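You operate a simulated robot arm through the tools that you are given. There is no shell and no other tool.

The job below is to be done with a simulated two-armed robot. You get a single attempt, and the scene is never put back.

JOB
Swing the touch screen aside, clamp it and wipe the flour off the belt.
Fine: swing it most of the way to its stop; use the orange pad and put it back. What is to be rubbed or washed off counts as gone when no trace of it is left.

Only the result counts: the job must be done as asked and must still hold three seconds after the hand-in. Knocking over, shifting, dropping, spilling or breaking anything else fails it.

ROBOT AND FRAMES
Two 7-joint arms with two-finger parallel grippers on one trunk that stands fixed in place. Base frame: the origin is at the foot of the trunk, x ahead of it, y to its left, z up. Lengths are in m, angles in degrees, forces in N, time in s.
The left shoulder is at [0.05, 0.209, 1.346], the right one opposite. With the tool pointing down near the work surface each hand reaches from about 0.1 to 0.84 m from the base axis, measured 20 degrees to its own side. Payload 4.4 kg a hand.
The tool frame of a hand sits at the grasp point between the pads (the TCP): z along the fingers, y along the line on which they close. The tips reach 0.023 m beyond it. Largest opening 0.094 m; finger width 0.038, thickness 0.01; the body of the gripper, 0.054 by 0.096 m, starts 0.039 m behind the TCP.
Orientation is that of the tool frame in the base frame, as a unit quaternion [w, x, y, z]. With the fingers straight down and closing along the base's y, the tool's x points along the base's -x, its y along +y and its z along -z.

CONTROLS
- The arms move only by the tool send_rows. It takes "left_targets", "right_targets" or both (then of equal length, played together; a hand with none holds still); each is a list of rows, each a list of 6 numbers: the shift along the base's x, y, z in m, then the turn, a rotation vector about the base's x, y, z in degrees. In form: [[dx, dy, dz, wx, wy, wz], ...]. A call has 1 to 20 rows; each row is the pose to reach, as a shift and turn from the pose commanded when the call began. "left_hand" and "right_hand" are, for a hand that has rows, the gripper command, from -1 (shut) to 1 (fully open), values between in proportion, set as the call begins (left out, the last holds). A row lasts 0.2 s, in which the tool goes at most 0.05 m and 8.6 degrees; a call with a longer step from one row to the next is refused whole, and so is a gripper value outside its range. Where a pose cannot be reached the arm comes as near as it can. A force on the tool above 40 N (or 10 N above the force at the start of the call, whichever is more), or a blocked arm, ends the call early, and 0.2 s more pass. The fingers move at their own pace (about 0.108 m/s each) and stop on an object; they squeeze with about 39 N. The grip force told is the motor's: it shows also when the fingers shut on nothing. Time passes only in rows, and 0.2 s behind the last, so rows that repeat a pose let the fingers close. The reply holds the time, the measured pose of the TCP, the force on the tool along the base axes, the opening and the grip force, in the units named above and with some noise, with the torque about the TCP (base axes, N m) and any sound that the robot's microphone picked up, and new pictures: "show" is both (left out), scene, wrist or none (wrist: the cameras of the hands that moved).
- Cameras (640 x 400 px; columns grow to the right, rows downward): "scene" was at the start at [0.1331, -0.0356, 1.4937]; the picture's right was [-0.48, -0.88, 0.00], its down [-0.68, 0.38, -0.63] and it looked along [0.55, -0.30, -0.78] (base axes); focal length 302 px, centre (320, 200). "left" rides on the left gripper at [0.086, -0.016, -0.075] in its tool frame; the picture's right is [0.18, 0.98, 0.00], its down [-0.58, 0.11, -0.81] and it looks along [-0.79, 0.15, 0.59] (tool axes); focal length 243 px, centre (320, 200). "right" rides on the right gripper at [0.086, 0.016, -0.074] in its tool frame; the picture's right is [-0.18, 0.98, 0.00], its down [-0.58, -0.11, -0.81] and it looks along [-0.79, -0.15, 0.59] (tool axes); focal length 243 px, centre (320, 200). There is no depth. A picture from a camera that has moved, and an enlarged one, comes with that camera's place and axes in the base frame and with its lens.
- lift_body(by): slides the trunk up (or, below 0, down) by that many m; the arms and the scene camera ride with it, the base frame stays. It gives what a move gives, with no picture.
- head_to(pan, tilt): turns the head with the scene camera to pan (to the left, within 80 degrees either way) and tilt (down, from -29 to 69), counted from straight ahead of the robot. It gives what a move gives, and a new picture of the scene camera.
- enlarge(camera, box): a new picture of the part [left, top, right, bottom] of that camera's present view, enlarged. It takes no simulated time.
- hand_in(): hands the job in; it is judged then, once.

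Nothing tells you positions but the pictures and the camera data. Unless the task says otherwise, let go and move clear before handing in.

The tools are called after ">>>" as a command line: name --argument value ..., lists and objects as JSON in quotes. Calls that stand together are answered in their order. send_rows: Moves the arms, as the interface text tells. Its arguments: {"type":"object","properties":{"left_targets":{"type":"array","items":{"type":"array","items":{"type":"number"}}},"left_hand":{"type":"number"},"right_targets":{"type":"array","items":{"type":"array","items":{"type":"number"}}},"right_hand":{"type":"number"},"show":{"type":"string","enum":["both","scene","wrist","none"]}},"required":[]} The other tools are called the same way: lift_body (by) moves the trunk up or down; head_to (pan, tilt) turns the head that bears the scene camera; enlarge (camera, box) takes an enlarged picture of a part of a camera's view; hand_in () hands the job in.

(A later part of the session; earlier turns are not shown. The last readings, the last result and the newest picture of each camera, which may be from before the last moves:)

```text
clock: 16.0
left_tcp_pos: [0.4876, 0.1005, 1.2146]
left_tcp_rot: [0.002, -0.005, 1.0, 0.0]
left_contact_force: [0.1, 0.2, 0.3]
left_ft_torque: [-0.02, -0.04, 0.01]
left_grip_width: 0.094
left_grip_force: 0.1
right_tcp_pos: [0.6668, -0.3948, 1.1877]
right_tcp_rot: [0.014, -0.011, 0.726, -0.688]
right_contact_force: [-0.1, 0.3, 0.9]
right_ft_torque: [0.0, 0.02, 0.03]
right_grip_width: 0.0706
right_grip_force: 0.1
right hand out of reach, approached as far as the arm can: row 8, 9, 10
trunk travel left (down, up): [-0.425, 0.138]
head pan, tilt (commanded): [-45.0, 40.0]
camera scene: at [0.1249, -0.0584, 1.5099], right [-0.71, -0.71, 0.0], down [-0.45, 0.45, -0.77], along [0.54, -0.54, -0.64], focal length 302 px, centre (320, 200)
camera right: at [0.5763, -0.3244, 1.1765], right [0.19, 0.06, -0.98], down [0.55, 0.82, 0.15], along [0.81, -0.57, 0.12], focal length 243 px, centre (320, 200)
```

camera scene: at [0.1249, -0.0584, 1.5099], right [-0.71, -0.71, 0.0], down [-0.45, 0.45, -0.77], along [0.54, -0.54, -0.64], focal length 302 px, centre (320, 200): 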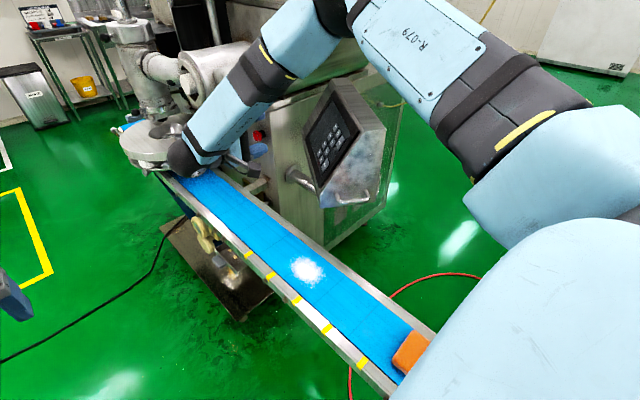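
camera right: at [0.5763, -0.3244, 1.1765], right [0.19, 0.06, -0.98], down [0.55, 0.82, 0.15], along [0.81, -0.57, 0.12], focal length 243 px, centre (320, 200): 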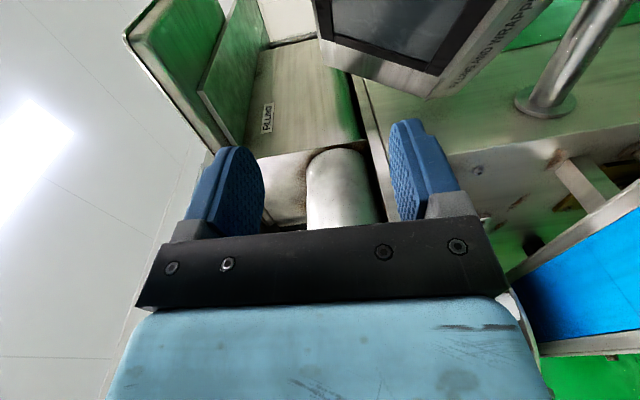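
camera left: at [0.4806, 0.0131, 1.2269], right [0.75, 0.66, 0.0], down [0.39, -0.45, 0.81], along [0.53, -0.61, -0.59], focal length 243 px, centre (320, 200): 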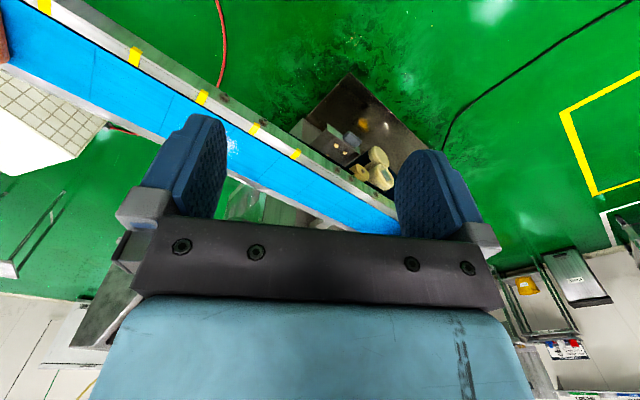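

The hand now points along -y with the elbow raised. I'll lower the trunk so the hand comes level with the knob.

>>> lift_body --by -0.2

>>> head_to --pan -45 --tilt 30

>>> enlarge --camera "right" --box '[160, 0, 640, 240]'

```text
clock: 18.2
left_tcp_pos: [0.4886, 0.1003, 1.0144]
left_tcp_rot: [0.0, -0.006, 1.0, 0.0]
left_contact_force: [0.1, -0.1, -0.7]
left_ft_torque: [-0.03, 0.02, -0.02]
left_grip_width: 0.0937
left_grip_force: 0.2
right_tcp_pos: [0.6664, -0.3972, 0.9866]
right_tcp_rot: [0.014, -0.011, 0.726, -0.687]
right_contact_force: [-0.7, -0.1, -0.1]
right_ft_torque: [0.03, -0.02, -0.01]
right_grip_width: 0.0704
right_grip_force: 0.0
trunk travel left (down, up): [-0.225, 0.338]
head pan, tilt (commanded): [-45.0, 40.0]
```

```text
clock: 18.9
left_tcp_pos: [0.4891, 0.1003, 1.0136]
left_tcp_rot: [-0.001, -0.004, 1.0, 0.0]
left_contact_force: [0.1, 0.1, -1.3]
left_ft_torque: [-0.01, 0.01, -0.05]
left_grip_width: 0.0939
left_grip_force: 0.0
right_tcp_pos: [0.6664, -0.3972, 0.9877]
right_tcp_rot: [0.013, -0.01, 0.726, -0.688]
right_contact_force: [0.4, -0.6, -0.5]
right_ft_torque: [-0.01, 0.01, 0.02]
right_grip_width: 0.0702
right_grip_force: 0.0
trunk travel left (down, up): [-0.225, 0.338]
head pan, tilt (commanded): [-45.0, 30.0]
camera scene: at [0.1306, -0.063, 1.3249], right [-0.71, -0.71, 0.0], down [-0.35, 0.35, -0.87], along [0.61, -0.61, -0.5], focal length 302 px, centre (320, 200)
```

scene: 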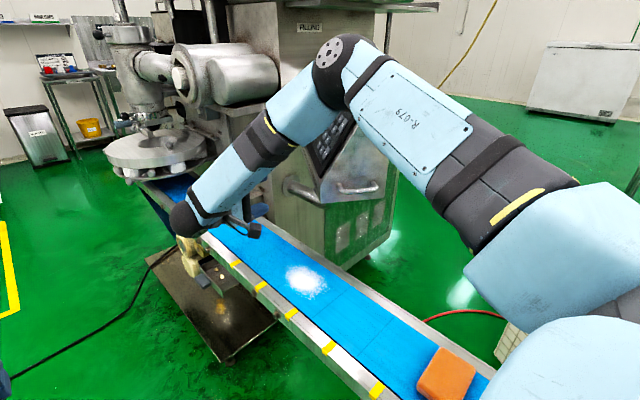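

```text
1.33 times, centred on (400, 120) of right
camera zoom: at [0.5774, -0.3249, 0.9752], right [0.19, 0.06, -0.98], down [0.55, 0.82, 0.16], along [0.81, -0.57, 0.12], focal length 324 px, centre (213, 307)
```

zoom: 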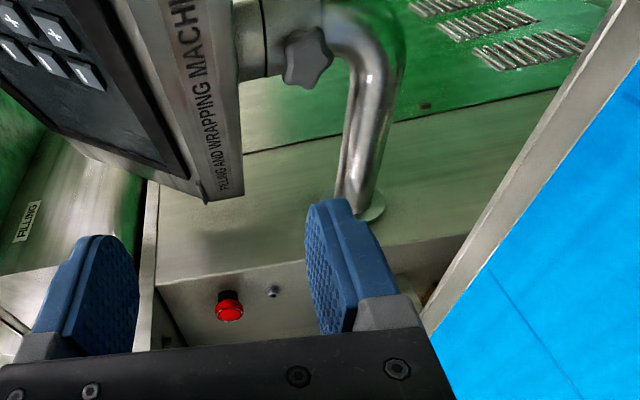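

Now the knob is clear: it sits on the hinge collar between console and elbow, facing the belt side. I'll zoom in further.

>>> enlarge --camera "right" --box '[320, 0, 480, 100]'

>>> enlarge --camera "scene" --box '[270, 110, 400, 230]'

```text
4.00 times, centred on (400, 50) of right
camera zoom: at [0.5774, -0.3249, 0.9752], right [0.19, 0.06, -0.98], down [0.55, 0.82, 0.16], along [0.81, -0.57, 0.12], focal length 970 px, centre (0, 800)
```

zoom: 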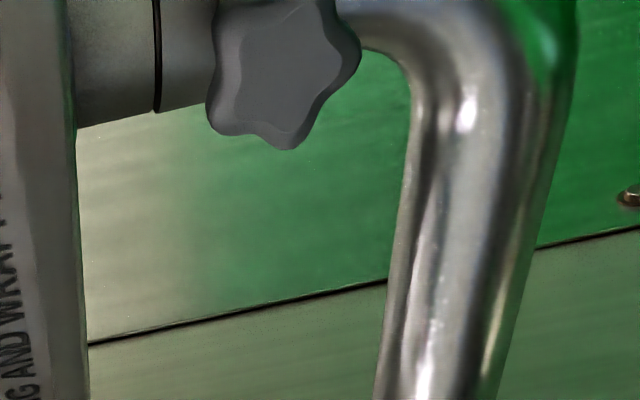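

```text
3.33 times, centred on (335, 170) of scene
camera zoom: at [0.1306, -0.063, 1.3249], right [-0.71, -0.71, 0.0], down [-0.35, 0.35, -0.87], along [0.61, -0.61, -0.5], focal length 1006 px, centre (270, 300)
```

zoom: 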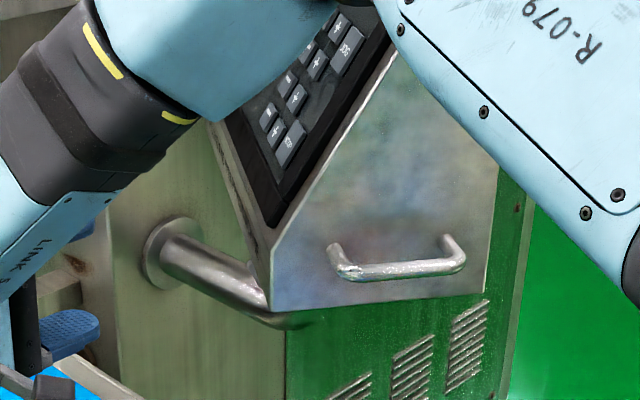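

I place the knob at about (0.690,-0.619,0.903), about 42 mm across with its axis along +y, on the fixed lower collar, so it won't move with the console. Next I'll test the wrist roll range in free space by rolling +90° about y, which puts the camera on top.

>>> send_rows --right_targets '[[0, 0, 0, 0, 8.2, 0], [0, 0, 0, 0, 16.4, 0], [0, 0, 0, 0, 24.6, 0], [0, 0, 0, 0, 32.8, 0], [0, 0, 0, 0, 41, 0], [0, 0, 0, 0, 49.2, 0], [0, 0, 0, 0, 57.4, 0], [0, 0, 0, 0, 65.6, 0], [0, 0, 0, 0, 73.8, 0], [0, 0, 0, 0, 82, 0], [0, 0, 0, 0, 90, 0]]' --right_hand 0.4

```text
clock: 21.3
left_tcp_pos: [0.4873, 0.1028, 1.0139]
left_tcp_rot: [0.0, -0.004, 1.0, -0.002]
left_contact_force: [-0.5, 0.9, 1.1]
left_ft_torque: [-0.04, 0.0, 0.03]
left_grip_width: 0.0939
left_grip_force: 0.0
right_tcp_pos: [0.4515, -0.2782, 0.8965]
right_tcp_rot: [-0.457, -0.503, 0.571, -0.461]
right_contact_force: [-0.2, 0.8, 0.2]
right_ft_torque: [0.0, 0.01, 0.02]
right_grip_width: 0.0659
right_grip_force: 0.0
right hand out of reach, approached as far as the arm can: row 5, 6, 7, 8, 9, 10, 11
trunk travel left (down, up): [-0.225, 0.338]
head pan, tilt (commanded): [-45.0, 30.0]
camera scene: at [0.1286, -0.0597, 1.3255], right [-0.71, -0.71, 0.0], down [-0.35, 0.35, -0.87], along [0.61, -0.61, -0.5], focal length 302 px, centre (320, 200)
camera right: at [0.4323, -0.2178, 0.9925], right [-0.96, 0.1, -0.25], down [0.2, 0.88, -0.44], along [0.17, -0.47, -0.86], focal length 243 px, centre (320, 200)
```

scene: 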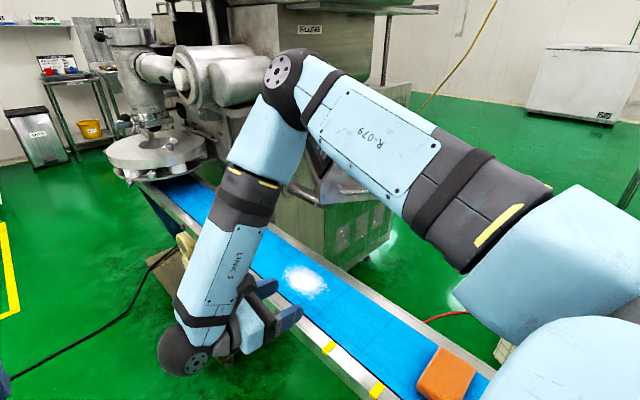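
right: 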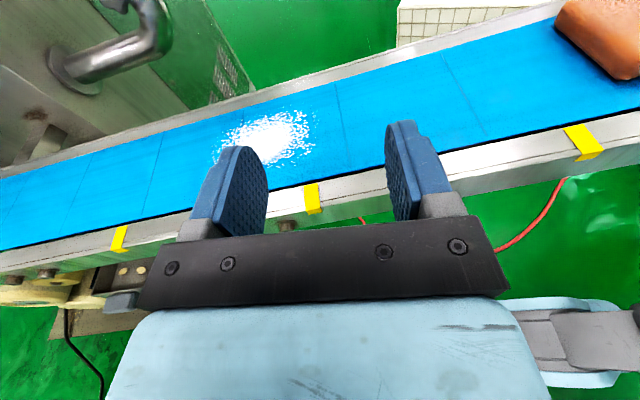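

The +90° roll pulled the hand well away from where it was, so that wrist posture doesn't reach far out. The forearm should bend more easily nearer the knob, so I'll return to the vertical-closing orientation and approach it.

>>> send_rows --right_targets '[[0.0153, -0.0129, 0.006, -0.9, -7.8, -0.4], [0.0305, -0.0258, 0.012, -1.8, -15.6, -0.7], [0.0458, -0.0387, 0.018, -2.7, -23.3, -1.1], [0.061, -0.0516, 0.024, -3.6, -31.1, -1.5], [0.0764, -0.0645, 0.03, -4.5, -38.9, -1.9], [0.0916, -0.0774, 0.036, -5.3, -46.7, -2.2], [0.107, -0.0903, 0.042, -6.2, -54.5, -2.6], [0.122, -0.1032, 0.048, -7.1, -62.3, -3], [0.1374, -0.116, 0.054, -8, -70, -3.4], [0.1527, -0.129, 0.06, -8.9, -77.8, -3.7], [0.168, -0.142, 0.065, -9.8, -85.6, -4.1], [0.168, -0.142, 0.065, -9.8, -85.6, -4.1]]'

```text
clock: 23.9
left_tcp_pos: [0.4897, 0.1006, 1.0142]
left_tcp_rot: [0.0, -0.005, 1.0, 0.0]
left_contact_force: [0.2, 0.7, -0.9]
left_ft_torque: [0.01, -0.02, 0.01]
left_grip_width: 0.0942
left_grip_force: 0.0
right_tcp_pos: [0.6588, -0.4383, 0.9459]
right_tcp_rot: [0.006, -0.004, 0.716, -0.698]
right_contact_force: [-0.6, 0.5, -0.2]
right_ft_torque: [0.0, 0.01, 0.02]
right_grip_width: 0.0658
right_grip_force: 0.1
right hand out of reach, approached as far as the arm can: row 1, 2, 3, 4, 5, 6, 7, 8, 9, 10, 11, 12
trunk travel left (down, up): [-0.225, 0.338]
head pan, tilt (commanded): [-45.0, 30.0]
camera scene: at [0.1306, -0.063, 1.3249], right [-0.71, -0.71, 0.0], down [-0.35, 0.35, -0.87], along [0.61, -0.61, -0.5], focal length 302 px, centre (320, 200)
camera right: at [0.5706, -0.3656, 0.9314], right [0.19, 0.03, -0.98], down [0.57, 0.81, 0.13], along [0.8, -0.58, 0.13], focal length 243 px, centre (320, 200)
```

scene: 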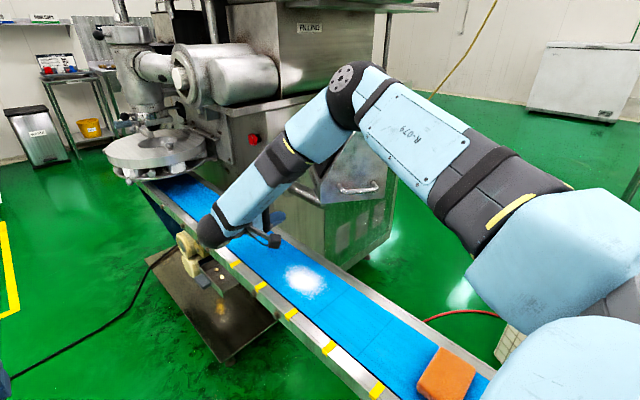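
right: 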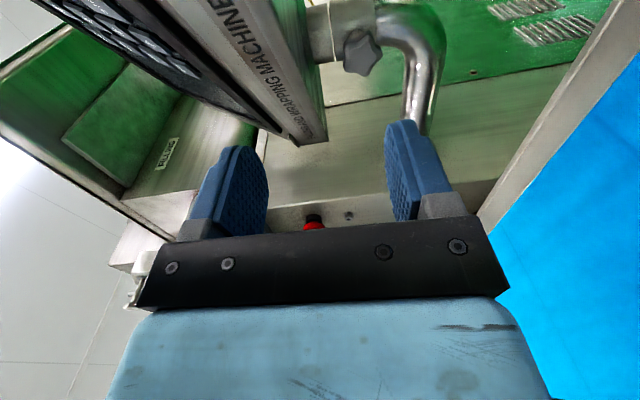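

The hand is at (0.659,-0.438,0.946) with the forearm well clear of the console. I'll move to a pre-grasp position in front of the knob at its height.

>>> send_rows --right_targets '[[0.01, -0.01, -0.02, 0, 0, 0], [0.02, -0.02, -0.041, 0, 0, 0], [0.031, -0.04, -0.041, 0, 0, 0], [0.031, -0.062, -0.041, 0, 0, 0], [0.031, -0.062, -0.041, 0, 0, 0]]'

>>> enlarge --camera "right" --box '[220, 0, 460, 150]'

```text
clock: 25.1
left_tcp_pos: [0.4881, 0.1007, 1.014]
left_tcp_rot: [0.0, -0.005, 1.0, 0.0]
left_contact_force: [0.7, -0.1, 0.0]
left_ft_torque: [-0.03, -0.02, 0.03]
left_grip_width: 0.0939
left_grip_force: 0.1
right_tcp_pos: [0.6907, -0.5002, 0.9032]
right_tcp_rot: [0.002, -0.001, 0.708, -0.707]
right_contact_force: [-0.8, -0.5, 0.4]
right_ft_torque: [0.0, 0.0, -0.01]
right_grip_width: 0.0657
right_grip_force: 0.0
trunk travel left (down, up): [-0.225, 0.338]
head pan, tilt (commanded): [-45.0, 30.0]
camera scene: at [0.1306, -0.0628, 1.3249], right [-0.71, -0.71, 0.0], down [-0.35, 0.35, -0.87], along [0.61, -0.61, -0.5], focal length 302 px, centre (320, 200)
camera right: at [0.603, -0.4271, 0.8887], right [0.18, 0.0, -0.98], down [0.58, 0.81, 0.11], along [0.8, -0.59, 0.15], focal length 243 px, centre (320, 200)
```

scene: 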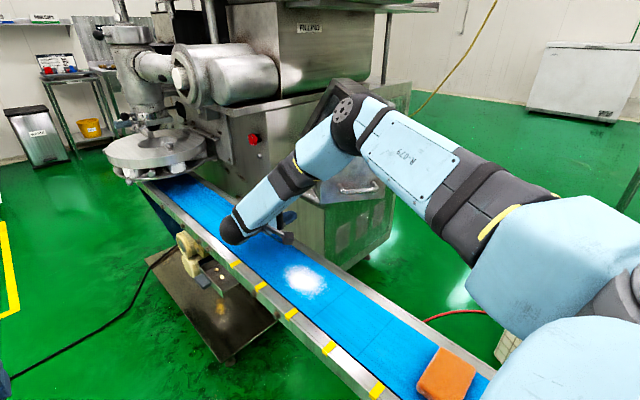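
right: 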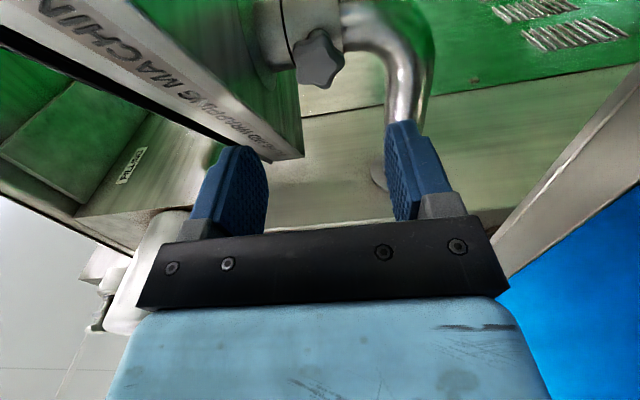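

```text
2.67 times, centred on (340, 75) of right
camera zoom: at [0.603, -0.4271, 0.8887], right [0.18, 0.0, -0.98], down [0.58, 0.81, 0.11], along [0.8, -0.59, 0.15], focal length 647 px, centre (267, 533)
```

zoom: 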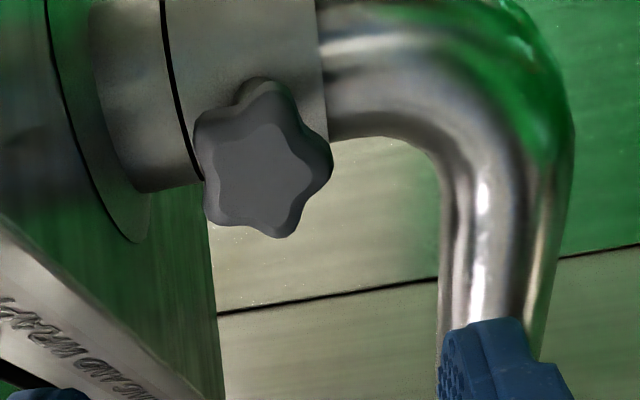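

The knob is centred at about (0.687,-0.613,0.905), facing +y, and this pose is fully in reach. Before gripping I'll pre-roll the hand by -24° so I have travel to turn the knob counter-clockwise (about +y, loosening).

>>> send_rows --right_targets '[[0, 0, 0, 0, -8, 0], [0, 0, 0, 0, -16, 0], [0, 0, 0, 0, -24, 0]]' --show "wrist"

```text
clock: 25.9
left_tcp_pos: [0.4885, 0.1005, 1.0139]
left_tcp_rot: [0.0, -0.006, 1.0, 0.0]
left_contact_force: [0.6, 0.4, 0.0]
left_ft_torque: [0.01, -0.02, 0.01]
left_grip_width: 0.0942
left_grip_force: 0.1
right_tcp_pos: [0.6907, -0.5001, 0.9051]
right_tcp_rot: [0.15, 0.146, 0.692, -0.691]
right_contact_force: [-0.3, -0.2, 0.1]
right_ft_torque: [0.0, 0.01, -0.02]
right_grip_width: 0.0657
right_grip_force: 0.0
trunk travel left (down, up): [-0.225, 0.338]
head pan, tilt (commanded): [-45.0, 30.0]
camera right: at [0.6169, -0.4267, 0.8549], right [0.57, 0.0, -0.82], down [0.48, 0.81, 0.34], along [0.67, -0.59, 0.46], focal length 243 px, centre (320, 200)
```

right: 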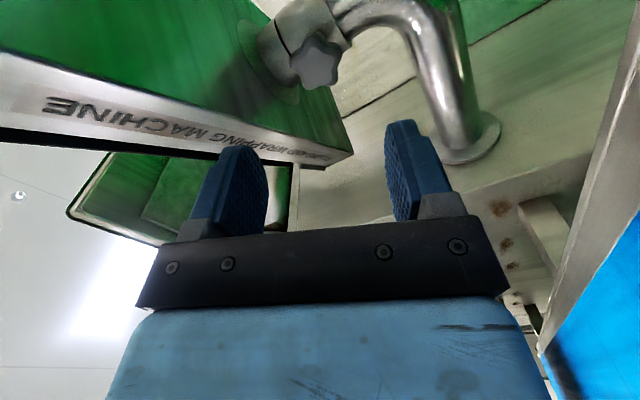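

That works cleanly. I'll roll further, to about -40°.

>>> send_rows --right_targets '[[0, 0, 0, 0, -8, 0], [0, 0, 0, 0, -16, 0]]' --show "both"

>>> enlarge --camera "right" --box '[220, 0, 460, 150]'

```text
clock: 26.5
left_tcp_pos: [0.4887, 0.1004, 1.0145]
left_tcp_rot: [0.0, -0.005, 1.0, 0.0]
left_contact_force: [0.0, 0.2, -0.5]
left_ft_torque: [-0.01, 0.0, -0.02]
left_grip_width: 0.0938
left_grip_force: 0.0
right_tcp_pos: [0.6902, -0.5006, 0.9048]
right_tcp_rot: [-0.245, -0.241, -0.664, 0.664]
right_contact_force: [-0.6, -0.8, -0.3]
right_ft_torque: [-0.01, 0.0, 0.01]
right_grip_width: 0.0658
right_grip_force: 0.1
trunk travel left (down, up): [-0.225, 0.338]
head pan, tilt (commanded): [-45.0, 30.0]
camera scene: at [0.1306, -0.0631, 1.3249], right [-0.71, -0.71, 0.0], down [-0.35, 0.35, -0.87], along [0.61, -0.61, -0.5], focal length 302 px, centre (320, 200)
camera right: at [0.6334, -0.4266, 0.8367], right [0.77, 0.0, -0.63], down [0.37, 0.81, 0.46], along [0.51, -0.59, 0.62], focal length 243 px, centre (320, 200)
```

scene: 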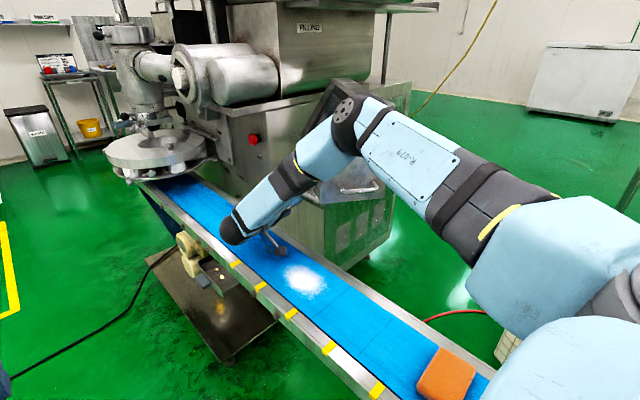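
right: 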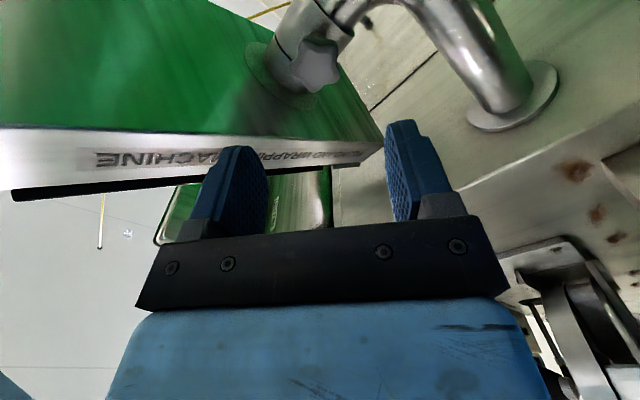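

```text
2.67 times, centred on (340, 75) of right
camera zoom: at [0.6334, -0.4266, 0.8367], right [0.77, 0.0, -0.63], down [0.37, 0.81, 0.46], along [0.51, -0.59, 0.62], focal length 647 px, centre (267, 533)
```

zoom: 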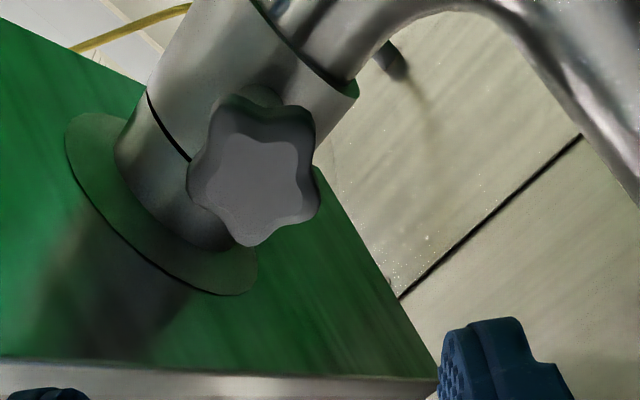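

The knob centre checks out at (0.686,-0.613,0.904). I'll advance so the pads straddle the knob without gripping it yet.

>>> send_rows --right_targets '[[-0.004, -0.03, -0.001, 0, 0, 0], [-0.004, -0.06, -0.001, 0, 0, 0], [-0.004, -0.085, -0.001, 0, 0, 0], [-0.004, -0.1055, -0.001, 0, 0, 0]]' --show "wrist"

>>> enlarge --camera "right" --box '[200, 60, 460, 240]'

```text
clock: 27.5
left_tcp_pos: [0.4904, 0.11, 1.0117]
left_tcp_rot: [-0.001, -0.006, 1.0, -0.006]
left_contact_force: [-0.5, -0.1, -0.1]
left_ft_torque: [0.02, 0.0, 0.01]
left_grip_width: 0.094
left_grip_force: 0.2
right_tcp_pos: [0.6932, -0.5872, 0.9112]
right_tcp_rot: [-0.25, -0.234, -0.664, 0.665]
right_contact_force: [-1.0, 0.3, 0.1]
right_ft_torque: [-0.01, -0.02, -0.03]
right_grip_width: 0.0658
right_grip_force: 0.0
trunk travel left (down, up): [-0.225, 0.338]
head pan, tilt (commanded): [-45.0, 30.0]
camera right: at [0.6339, -0.5155, 0.8424], right [0.77, 0.01, -0.63], down [0.36, 0.82, 0.45], along [0.52, -0.58, 0.63], focal length 243 px, centre (320, 200)
```

right: 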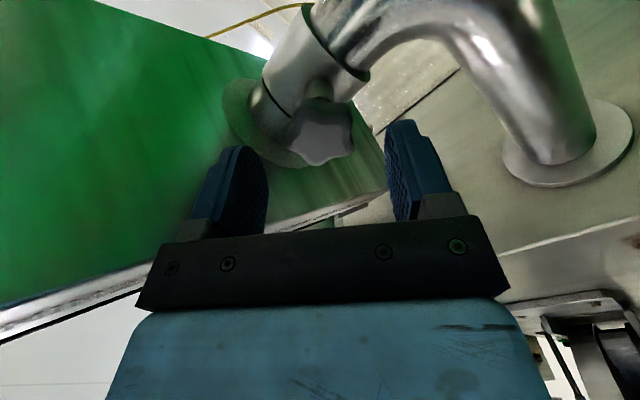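

```text
2.22 times, centred on (330, 150) of right
camera zoom: at [0.6339, -0.5155, 0.8424], right [0.77, 0.01, -0.63], down [0.36, 0.82, 0.45], along [0.52, -0.58, 0.63], focal length 539 px, centre (298, 311)
```

zoom: 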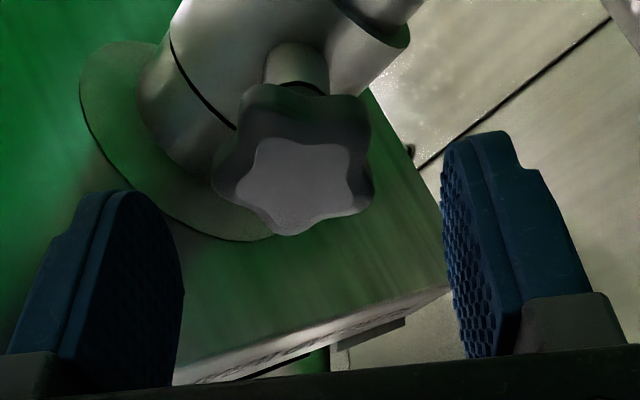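

The measured pose is 2 cm short of the command and the left hand has drifted about 1 cm, so part of the right arm may be leaning on the console. I'll check the scene view.

>>> enlarge --camera "scene" --box '[180, 40, 500, 260]'

>>> enlarge --camera "scene" --box '[290, 70, 410, 170]'

>>> enlarge --camera "left" --box '[0, 0, 10, 400]'

```text
1.82 times, centred on (340, 150) of scene
camera zoom: at [0.1319, -0.0493, 1.3256], right [-0.71, -0.71, 0.01], down [-0.35, 0.34, -0.87], along [0.61, -0.62, -0.49], focal length 549 px, centre (284, 291)
```

zoom: 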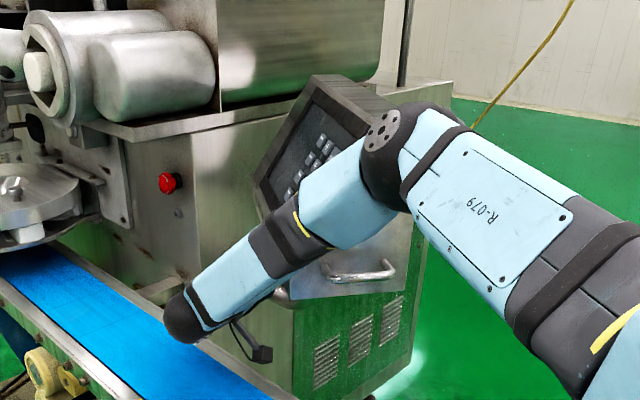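

```text
4.00 times, centred on (350, 120) of scene
camera zoom: at [0.1319, -0.0493, 1.3256], right [-0.71, -0.71, 0.01], down [-0.35, 0.34, -0.87], along [0.61, -0.62, -0.49], focal length 1208 px, centre (200, 520)
```

zoom: 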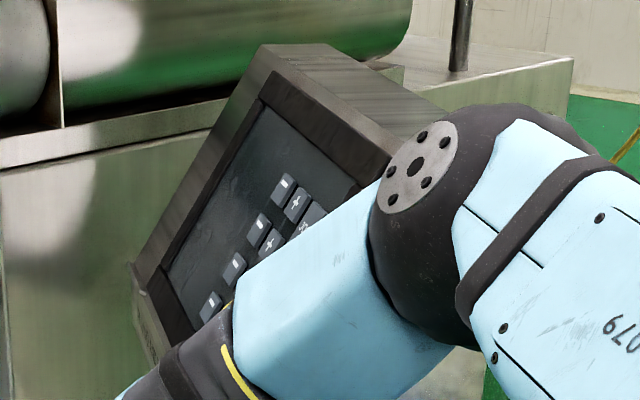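

```text
1.00 times, centred on (5, 200) of left (not enlarged: the box is as wide or as high as the picture)
camera zoom: at [0.4039, 0.0933, 1.0874], right [-0.19, 0.98, -0.01], down [0.58, 0.13, 0.8], along [0.79, 0.15, -0.59], focal length 243 px, centre (635, 200)
```

zoom: 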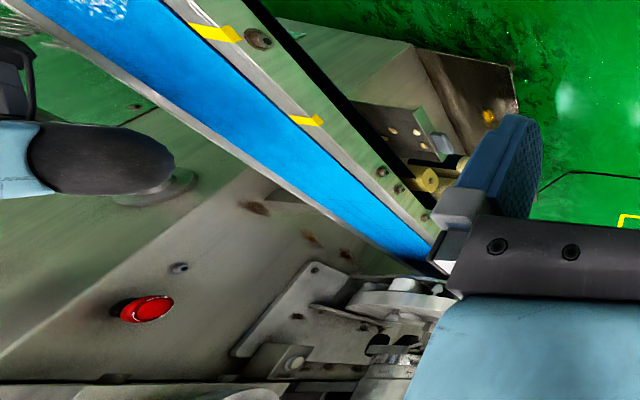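

The elbow is pressing on the console's edge and twisting the trunk. I'll back off straight away. With the trunk higher the arm should be straighter and the elbow clear.

>>> send_rows --right_targets '[[0.004, 0.03, 0.001, 0, 0, 0], [0.004, 0.06, 0.001, 0, 0, 0], [0.004, 0.085, 0.001, 0, 0, 0], [0.004, 0.11, 0.001, 0, 0, 0]]' --show "none"

>>> enlarge --camera "scene" --box '[180, 40, 500, 260]'

```text
clock: 28.5
left_tcp_pos: [0.4893, 0.1015, 1.0141]
left_tcp_rot: [0.0, -0.006, 1.0, -0.001]
left_contact_force: [0.2, 0.7, -0.5]
left_ft_torque: [-0.04, -0.01, -0.02]
left_grip_width: 0.0939
left_grip_force: 0.1
right_tcp_pos: [0.6906, -0.496, 0.9048]
right_tcp_rot: [-0.244, -0.24, -0.664, 0.665]
right_contact_force: [0.7, 0.9, 1.1]
right_ft_torque: [0.01, -0.04, 0.02]
right_grip_width: 0.0654
right_grip_force: 0.0
trunk travel left (down, up): [-0.225, 0.338]
head pan, tilt (commanded): [-45.0, 30.0]
```

```text
1.82 times, centred on (340, 150) of scene
camera zoom: at [0.1307, -0.0617, 1.3249], right [-0.71, -0.71, 0.0], down [-0.35, 0.35, -0.87], along [0.61, -0.61, -0.5], focal length 549 px, centre (284, 291)
```

zoom: 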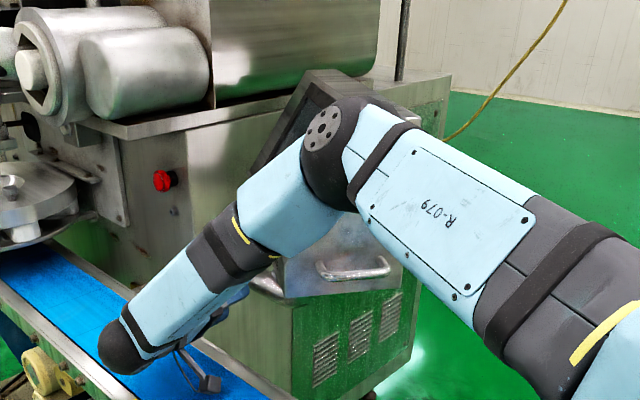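

The trunk recovered. I'll retreat a bit more, raise the trunk by 0.15, then bring the hand back down to knob height.

>>> send_rows --right_targets '[[-0.005, 0.03, 0.005, 0, 0, 0], [-0.01, 0.06, 0.01, 0, 0, 0]]' --show "none"

>>> lift_body --by 0.15

>>> send_rows --right_targets '[[0, -0.01, -0.04, 0, 0, 0], [0.0, -0.02, -0.08, 0, 0, 0], [0.005, -0.04, -0.12, 0, 0, 0], [0.01, -0.06, -0.16, 0, 0, 0], [0.01, -0.06, -0.16, 0, 0, 0]]'

>>> enlarge --camera "scene" --box '[180, 40, 500, 260]'

```text
clock: 29.1
left_tcp_pos: [0.489, 0.1004, 1.0138]
left_tcp_rot: [0.001, -0.004, 1.0, 0.0]
left_contact_force: [0.3, -0.5, 0.1]
left_ft_torque: [0.0, 0.02, -0.01]
left_grip_width: 0.0941
left_grip_force: 0.1
right_tcp_pos: [0.6804, -0.4355, 0.9131]
right_tcp_rot: [0.243, 0.24, 0.665, -0.664]
right_contact_force: [0.0, -0.2, -0.2]
right_ft_torque: [-0.01, 0.0, -0.03]
right_grip_width: 0.0662
right_grip_force: 0.0
trunk travel left (down, up): [-0.225, 0.338]
head pan, tilt (commanded): [-45.0, 30.0]
```

```text
clock: 30.9
left_tcp_pos: [0.4902, 0.1, 1.1634]
left_tcp_rot: [0.0, -0.005, 1.0, 0.0]
left_contact_force: [-0.1, -0.4, -0.6]
left_ft_torque: [-0.01, 0.03, 0.0]
left_grip_width: 0.094
left_grip_force: 0.2
right_tcp_pos: [0.6804, -0.4362, 1.0623]
right_tcp_rot: [-0.244, -0.24, -0.664, 0.664]
right_contact_force: [-1.3, 0.0, 1.1]
right_ft_torque: [-0.03, 0.03, -0.01]
right_grip_width: 0.0659
right_grip_force: 0.1
trunk travel left (down, up): [-0.375, 0.188]
head pan, tilt (commanded): [-45.0, 30.0]
```

```text
clock: 32.1
left_tcp_pos: [0.4873, 0.1004, 1.1646]
left_tcp_rot: [0.0, -0.004, 1.0, -0.001]
left_contact_force: [-0.1, 0.1, -0.3]
left_ft_torque: [0.01, -0.04, 0.02]
left_grip_width: 0.0937
left_grip_force: 0.0
right_tcp_pos: [0.6909, -0.4953, 0.9046]
right_tcp_rot: [0.245, 0.24, 0.665, -0.664]
right_contact_force: [-0.6, 0.3, 0.1]
right_ft_torque: [-0.01, 0.01, 0.01]
right_grip_width: 0.066
right_grip_force: 0.1
trunk travel left (down, up): [-0.375, 0.188]
head pan, tilt (commanded): [-45.0, 30.0]
camera scene: at [0.1297, -0.0624, 1.4751], right [-0.71, -0.71, 0.0], down [-0.35, 0.35, -0.87], along [0.61, -0.61, -0.5], focal length 302 px, centre (320, 200)
camera right: at [0.6336, -0.4216, 0.8372], right [0.77, 0.0, -0.63], down [0.37, 0.81, 0.46], along [0.51, -0.59, 0.62], focal length 243 px, centre (320, 200)
```

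scene: 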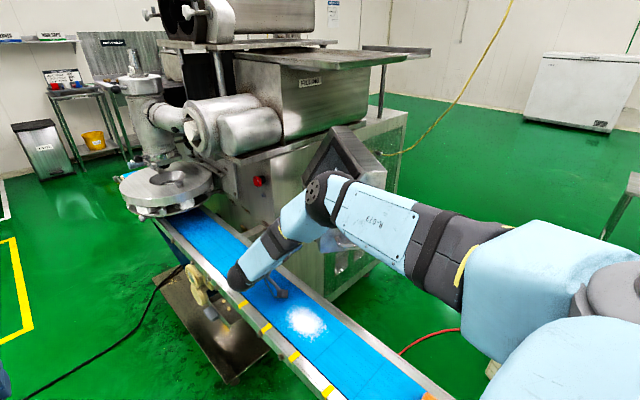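
right: 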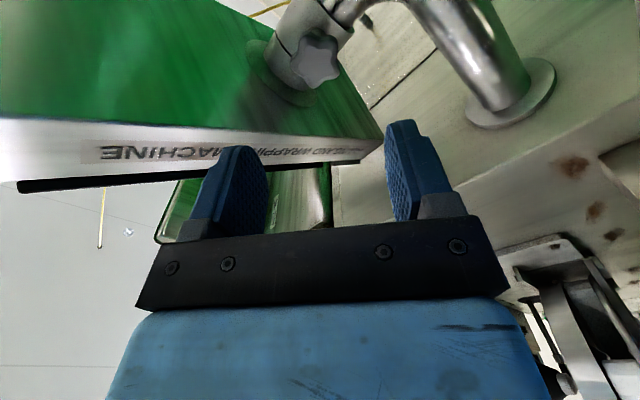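

```text
1.82 times, centred on (340, 150) of scene
camera zoom: at [0.1297, -0.0624, 1.4751], right [-0.71, -0.71, 0.0], down [-0.35, 0.35, -0.87], along [0.61, -0.61, -0.5], focal length 549 px, centre (284, 291)
```

zoom: 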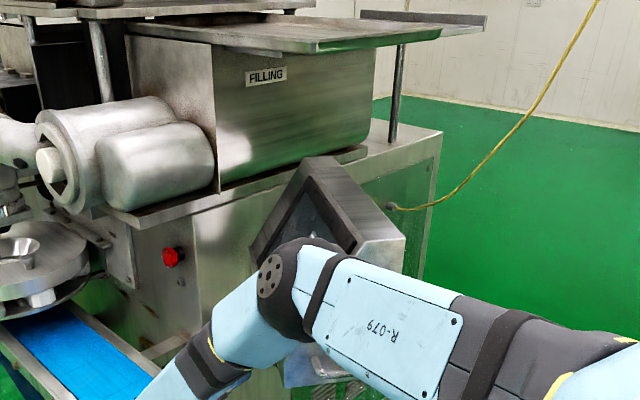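

The elbow is now well clear of the console. I'll approach the knob again and check that the measured pose follows the command.

>>> send_rows --right_targets '[[-0.002, -0.03, 0, 0, 0, 0], [-0.004, -0.06, 0, 0, 0, 0], [-0.005, -0.08, 0, 0, 0, 0], [-0.005, -0.08, 0, 0, 0, 0]]' --show "both"

>>> enlarge --camera "right" --box '[200, 60, 460, 240]'

```text
clock: 33.1
left_tcp_pos: [0.4881, 0.0999, 1.1648]
left_tcp_rot: [0.0, -0.004, 1.0, 0.0]
left_contact_force: [0.1, -0.4, -0.3]
left_ft_torque: [0.04, 0.02, 0.02]
left_grip_width: 0.0938
left_grip_force: 0.1
right_tcp_pos: [0.6858, -0.5761, 0.9032]
right_tcp_rot: [0.244, 0.24, 0.665, -0.664]
right_contact_force: [0.1, -1.1, -0.3]
right_ft_torque: [0.01, -0.03, 0.0]
right_grip_width: 0.0657
right_grip_force: 0.1
trunk travel left (down, up): [-0.375, 0.188]
head pan, tilt (commanded): [-45.0, 30.0]
camera scene: at [0.1305, -0.0628, 1.475], right [-0.71, -0.71, 0.0], down [-0.35, 0.35, -0.87], along [0.61, -0.61, -0.5], focal length 302 px, centre (320, 200)
camera right: at [0.629, -0.5021, 0.8359], right [0.77, 0.0, -0.63], down [0.37, 0.81, 0.46], along [0.51, -0.59, 0.62], focal length 243 px, centre (320, 200)
```

scene: 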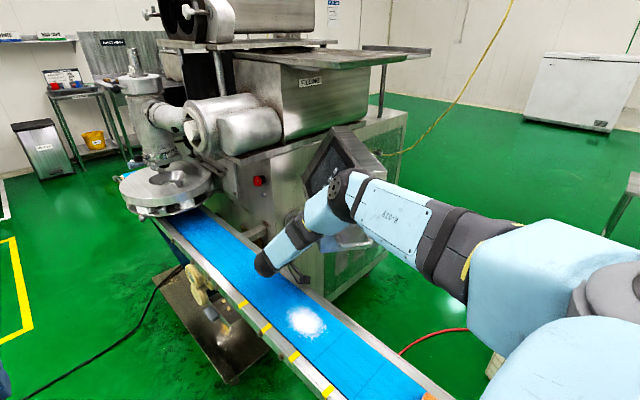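
right: 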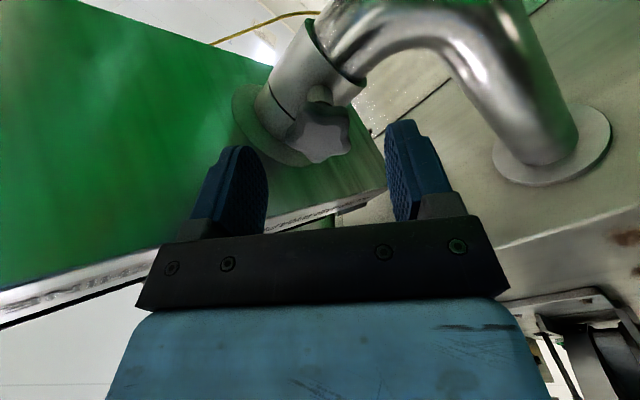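

```text
2.22 times, centred on (330, 150) of right
camera zoom: at [0.629, -0.5021, 0.8359], right [0.77, 0.0, -0.63], down [0.37, 0.81, 0.46], along [0.51, -0.59, 0.62], focal length 539 px, centre (298, 311)
```

zoom: 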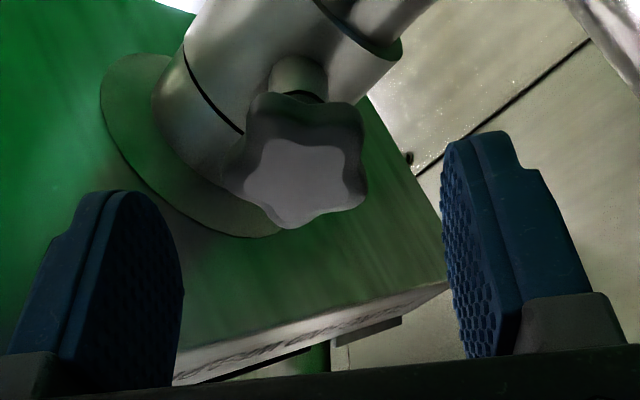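

Tracking is good. I'll advance the last 3.6 cm so the pads straddle the knob, then close on it.

>>> send_rows --right_targets '[[0, -0.015, 0.001, 0, 0, 0], [0, -0.028, 0.001, 0, 0, 0], [0, -0.036, 0.001, 0, 0, 0], [0, -0.036, 0.001, 0, 0, 0]]' --show "wrist"

>>> send_rows --right_targets '[[0, 0, 0, 0, 0, 0], [0, 0, 0, 0, 0, 0], [0, 0, 0, 0, 0, 0]]' --right_hand -1 --show "wrist"

```text
clock: 34.1
left_tcp_pos: [0.4888, 0.1014, 1.1633]
left_tcp_rot: [0.0, -0.006, 1.0, 0.0]
left_contact_force: [0.4, 0.3, -0.1]
left_ft_torque: [-0.01, 0.01, 0.01]
left_grip_width: 0.0939
left_grip_force: 0.0
right_tcp_pos: [0.6863, -0.6113, 0.904]
right_tcp_rot: [-0.244, -0.241, -0.664, 0.664]
right_contact_force: [-0.1, 0.2, 0.5]
right_ft_torque: [-0.02, 0.0, -0.07]
right_grip_width: 0.066
right_grip_force: 0.0
trunk travel left (down, up): [-0.375, 0.188]
head pan, tilt (commanded): [-45.0, 30.0]
camera right: at [0.6289, -0.5386, 0.8368], right [0.77, 0.0, -0.63], down [0.37, 0.81, 0.46], along [0.51, -0.59, 0.62], focal length 243 px, centre (320, 200)
```

right: 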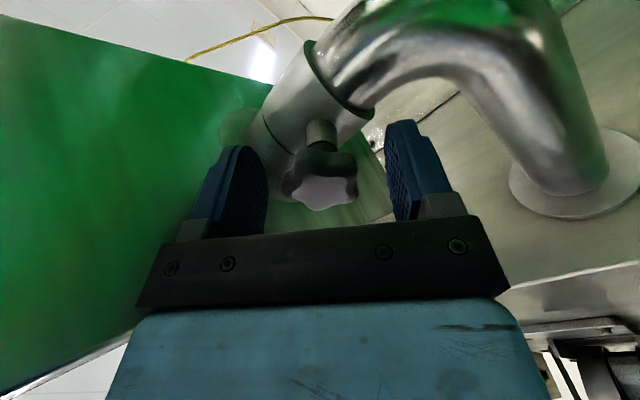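

```text
clock: 34.9
left_tcp_pos: [0.4904, 0.1005, 1.1641]
left_tcp_rot: [0.0, -0.006, 1.0, 0.0]
left_contact_force: [-0.2, 0.6, -0.9]
left_ft_torque: [0.0, 0.0, 0.03]
left_grip_width: 0.0941
left_grip_force: 0.1
right_tcp_pos: [0.6861, -0.6122, 0.9049]
right_tcp_rot: [0.244, 0.241, 0.664, -0.664]
right_contact_force: [0.1, -1.2, -2.7]
right_ft_torque: [-0.29, -0.04, 0.08]
right_grip_width: 0.0363
right_grip_force: 44.9
trunk travel left (down, up): [-0.375, 0.188]
head pan, tilt (commanded): [-45.0, 30.0]
camera right: at [0.629, -0.5386, 0.8363], right [0.77, 0.0, -0.64], down [0.37, 0.81, 0.46], along [0.51, -0.59, 0.62], focal length 243 px, centre (320, 200)
```

right: 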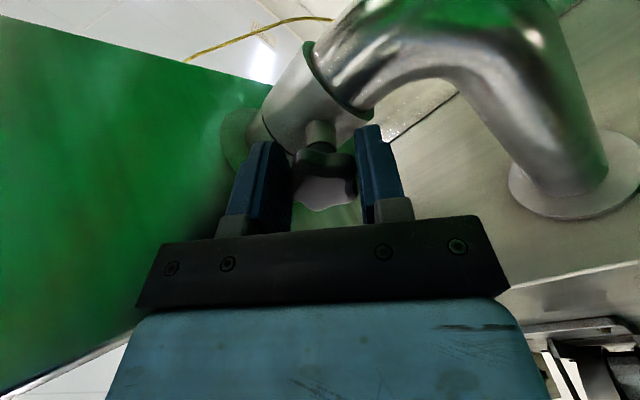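

The gripper holds the knob at 36 mm. I'll turn it counter-clockwise as seen from the front (+y), gently at first, and watch the torque.

>>> send_rows --right_targets '[[0, 0, 0, 0, 5, 0], [0, 0, 0, 0, 10, 0], [0, 0, 0, 0, 15, 0], [0, 0, 0, 0, 20, 0]]' --show "wrist"

```text
clock: 35.9
left_tcp_pos: [0.4884, 0.1002, 1.1642]
left_tcp_rot: [-0.001, -0.005, 1.0, 0.001]
left_contact_force: [0.5, 0.3, 0.9]
left_ft_torque: [-0.03, -0.01, -0.01]
left_grip_width: 0.0938
left_grip_force: 0.1
right_tcp_pos: [0.6858, -0.6131, 0.9033]
right_tcp_rot: [0.125, 0.12, 0.697, -0.695]
right_contact_force: [-4.6, 2.4, -3.6]
right_ft_torque: [-0.13, 0.0, 0.0]
right_grip_width: 0.0358
right_grip_force: 45.0
trunk travel left (down, up): [-0.375, 0.188]
head pan, tilt (commanded): [-45.0, 30.0]
camera right: at [0.6088, -0.5386, 0.8604], right [0.51, 0.0, -0.86], down [0.51, 0.81, 0.3], along [0.7, -0.59, 0.41], focal length 243 px, centre (320, 200)
```

right: 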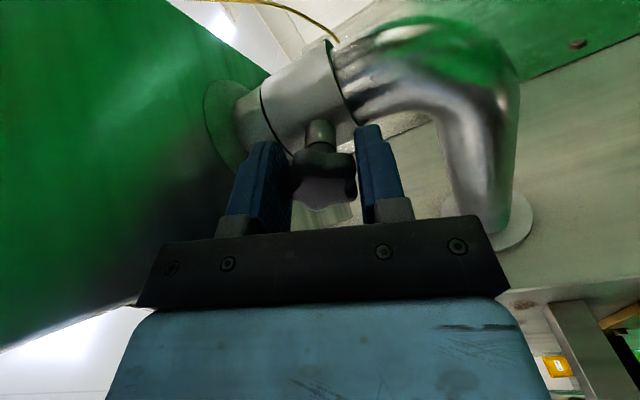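

The knob turned along with the hand with little resistance. I'll continue turning.

>>> send_rows --right_targets '[[0, 0, 0, 0, 6, 0], [0, 0, 0, 0, 12, 0], [0, 0, 0, 0, 18, 0], [0, 0, 0, 0, 24, 0], [0, 0, 0, 0, 30, 0]]' --show "wrist"

>>> enlarge --camera "right" --box '[200, 60, 460, 240]'

```text
clock: 37.1
left_tcp_pos: [0.4887, 0.1006, 1.1651]
left_tcp_rot: [0.001, -0.005, 1.0, 0.0]
left_contact_force: [0.6, 0.0, -0.8]
left_ft_torque: [0.02, 0.01, 0.03]
left_grip_width: 0.0941
left_grip_force: 0.0
right_tcp_pos: [0.6848, -0.6128, 0.9057]
right_tcp_rot: [-0.061, -0.063, 0.705, -0.704]
right_contact_force: [-2.4, 1.9, 3.4]
right_ft_torque: [0.13, 0.02, -0.14]
right_grip_width: 0.0359
right_grip_force: 45.2
trunk travel left (down, up): [-0.375, 0.188]
head pan, tilt (commanded): [-45.0, 30.0]
camera right: at [0.5966, -0.5387, 0.9053], right [0.01, 0.0, -1.0], down [0.59, 0.81, 0.01], along [0.81, -0.59, 0.01], focal length 243 px, centre (320, 200)
```

right: 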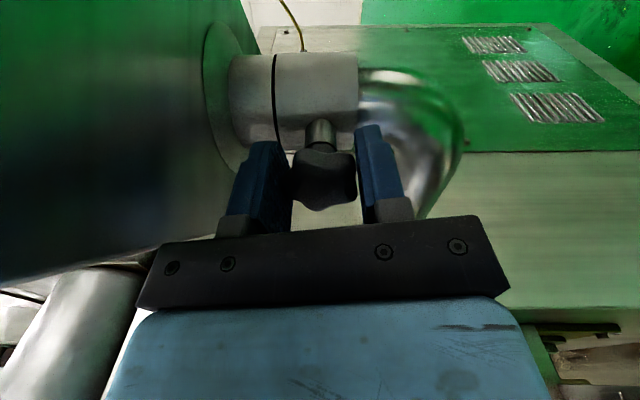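

```text
2.22 times, centred on (330, 150) of right
camera zoom: at [0.5966, -0.5387, 0.9053], right [0.01, 0.0, -1.0], down [0.59, 0.81, 0.01], along [0.81, -0.59, 0.01], focal length 539 px, centre (298, 311)
```

zoom: 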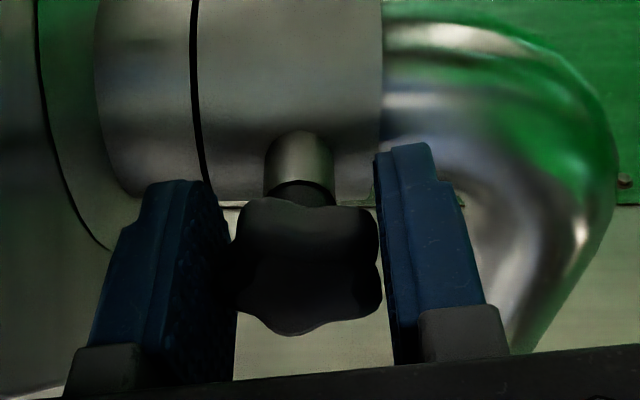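

The knob has turned 50° counter-clockwise. I'll open, roll back and regrip to loosen it further until I feel a stop.

>>> send_rows --right_targets '[[0, 0, 0, 0, 0, 0], [0, 0, 0, 0, -8, 0], [0, 0, 0, 0, -16, 0], [0, 0, 0, 0, -24, 0], [0, 0, 0, 0, -32, 0], [0, 0, 0, 0, -40, 0], [0, 0, 0, 0, -48, 0], [0, 0, 0, 0, -54, 0]]' --right_hand 0.3 --show "wrist"

>>> send_rows --right_targets '[[0, 0, 0, 0, 0, 0], [0, 0, 0, 0, 0, 0], [0, 0, 0, 0, 0, 0], [0, 0, 0, 0, 8, 0], [0, 0, 0, 0, 16, 0], [0, 0, 0, 0, 24, 0], [0, 0, 0, 0, 32, 0], [0, 0, 0, 0, 40, 0], [0, 0, 0, 0, 48, 0], [0, 0, 0, 0, 54, 0]]' --right_hand -1 --show "wrist"

```text
clock: 38.9
left_tcp_pos: [0.4897, 0.1, 1.1637]
left_tcp_rot: [-0.001, -0.005, 1.0, 0.001]
left_contact_force: [-0.2, 0.8, 0.2]
left_ft_torque: [-0.01, 0.03, 0.04]
left_grip_width: 0.0938
left_grip_force: 0.0
right_tcp_pos: [0.6868, -0.6123, 0.9046]
right_tcp_rot: [0.267, 0.263, 0.656, -0.655]
right_contact_force: [1.2, -0.4, 0.1]
right_ft_torque: [0.0, 0.0, 0.02]
right_grip_width: 0.0614
right_grip_force: 0.1
trunk travel left (down, up): [-0.375, 0.188]
head pan, tilt (commanded): [-45.0, 30.0]
camera right: at [0.634, -0.5385, 0.8331], right [0.82, 0.0, -0.58], down [0.34, 0.81, 0.48], along [0.47, -0.59, 0.66], focal length 243 px, centre (320, 200)
```

right: 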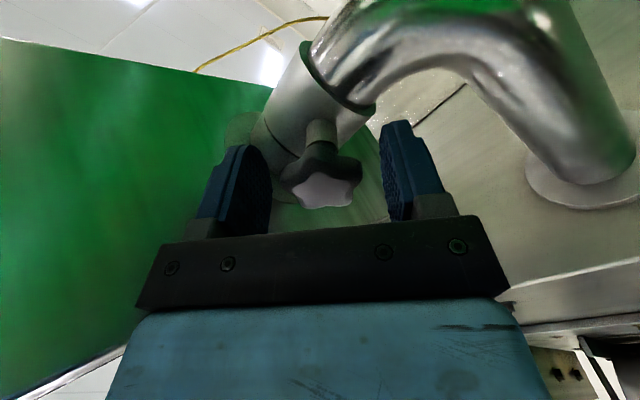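

```text
clock: 41.1
left_tcp_pos: [0.4882, 0.0999, 1.1643]
left_tcp_rot: [0.0, -0.006, 1.0, 0.0]
left_contact_force: [-0.3, 0.2, 0.1]
left_ft_torque: [-0.02, 0.02, 0.01]
left_grip_width: 0.0939
left_grip_force: 0.0
right_tcp_pos: [0.6878, -0.612, 0.9059]
right_tcp_rot: [-0.06, -0.064, 0.705, -0.704]
right_contact_force: [2.9, -1.6, 7.3]
right_ft_torque: [0.09, 0.03, 0.67]
right_grip_width: 0.0379
right_grip_force: 45.1
trunk travel left (down, up): [-0.375, 0.188]
head pan, tilt (commanded): [-45.0, 30.0]
camera right: at [0.5969, -0.5386, 0.9052], right [0.01, 0.0, -1.0], down [0.59, 0.81, 0.01], along [0.81, -0.59, 0.01], focal length 243 px, centre (320, 200)
```

right: 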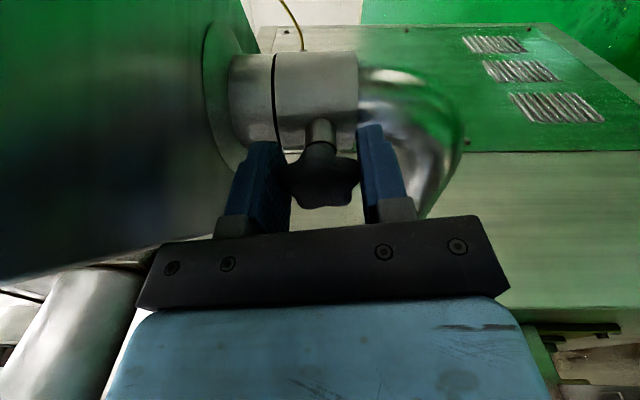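

I'll open again, roll back and compare the knob's lobes to make sure it really turned and didn't slip.

>>> send_rows --right_targets '[[0, 0, 0, 0, 0, 0], [0, 0, 0, 0, -8, 0], [0, 0, 0, 0, -16, 0], [0, 0, 0, 0, -24, 0], [0, 0, 0, 0, -32, 0], [0, 0, 0, 0, -40, 0], [0, 0, 0, 0, -48, 0], [0, 0, 0, 0, -54, 0]]' --right_hand 0.3 --show "wrist"

>>> enlarge --camera "right" --box '[250, 110, 390, 220]'

```text
clock: 42.9
left_tcp_pos: [0.489, 0.0993, 1.1645]
left_tcp_rot: [0.0, -0.005, 1.0, 0.0]
left_contact_force: [-0.1, 0.1, -0.7]
left_ft_torque: [0.03, -0.02, 0.01]
left_grip_width: 0.0942
left_grip_force: 0.0
right_tcp_pos: [0.687, -0.6123, 0.9043]
right_tcp_rot: [0.268, 0.263, 0.656, -0.655]
right_contact_force: [-0.1, -0.5, 0.1]
right_ft_torque: [-0.05, -0.01, -0.01]
right_grip_width: 0.061
right_grip_force: 0.0
trunk travel left (down, up): [-0.375, 0.188]
head pan, tilt (commanded): [-45.0, 30.0]
camera right: at [0.634, -0.5385, 0.8331], right [0.82, 0.0, -0.58], down [0.34, 0.81, 0.48], along [0.47, -0.59, 0.66], focal length 243 px, centre (320, 200)
```

right: 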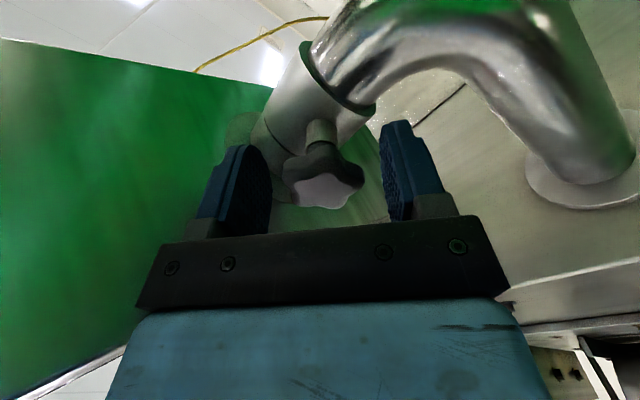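

```text
3.64 times, centred on (320, 165) of right
camera zoom: at [0.634, -0.5385, 0.8331], right [0.82, 0.0, -0.58], down [0.34, 0.81, 0.48], along [0.47, -0.59, 0.66], focal length 882 px, centre (320, 327)
```

zoom: 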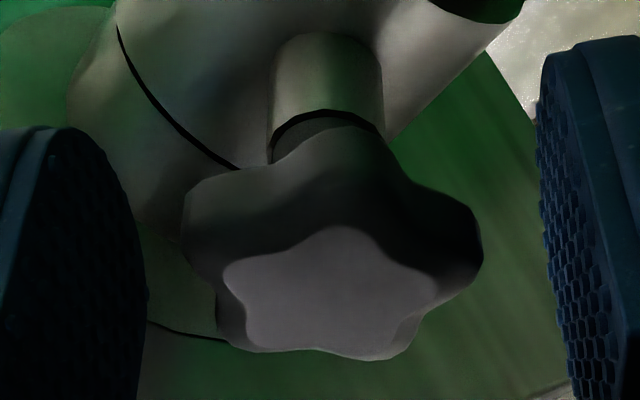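

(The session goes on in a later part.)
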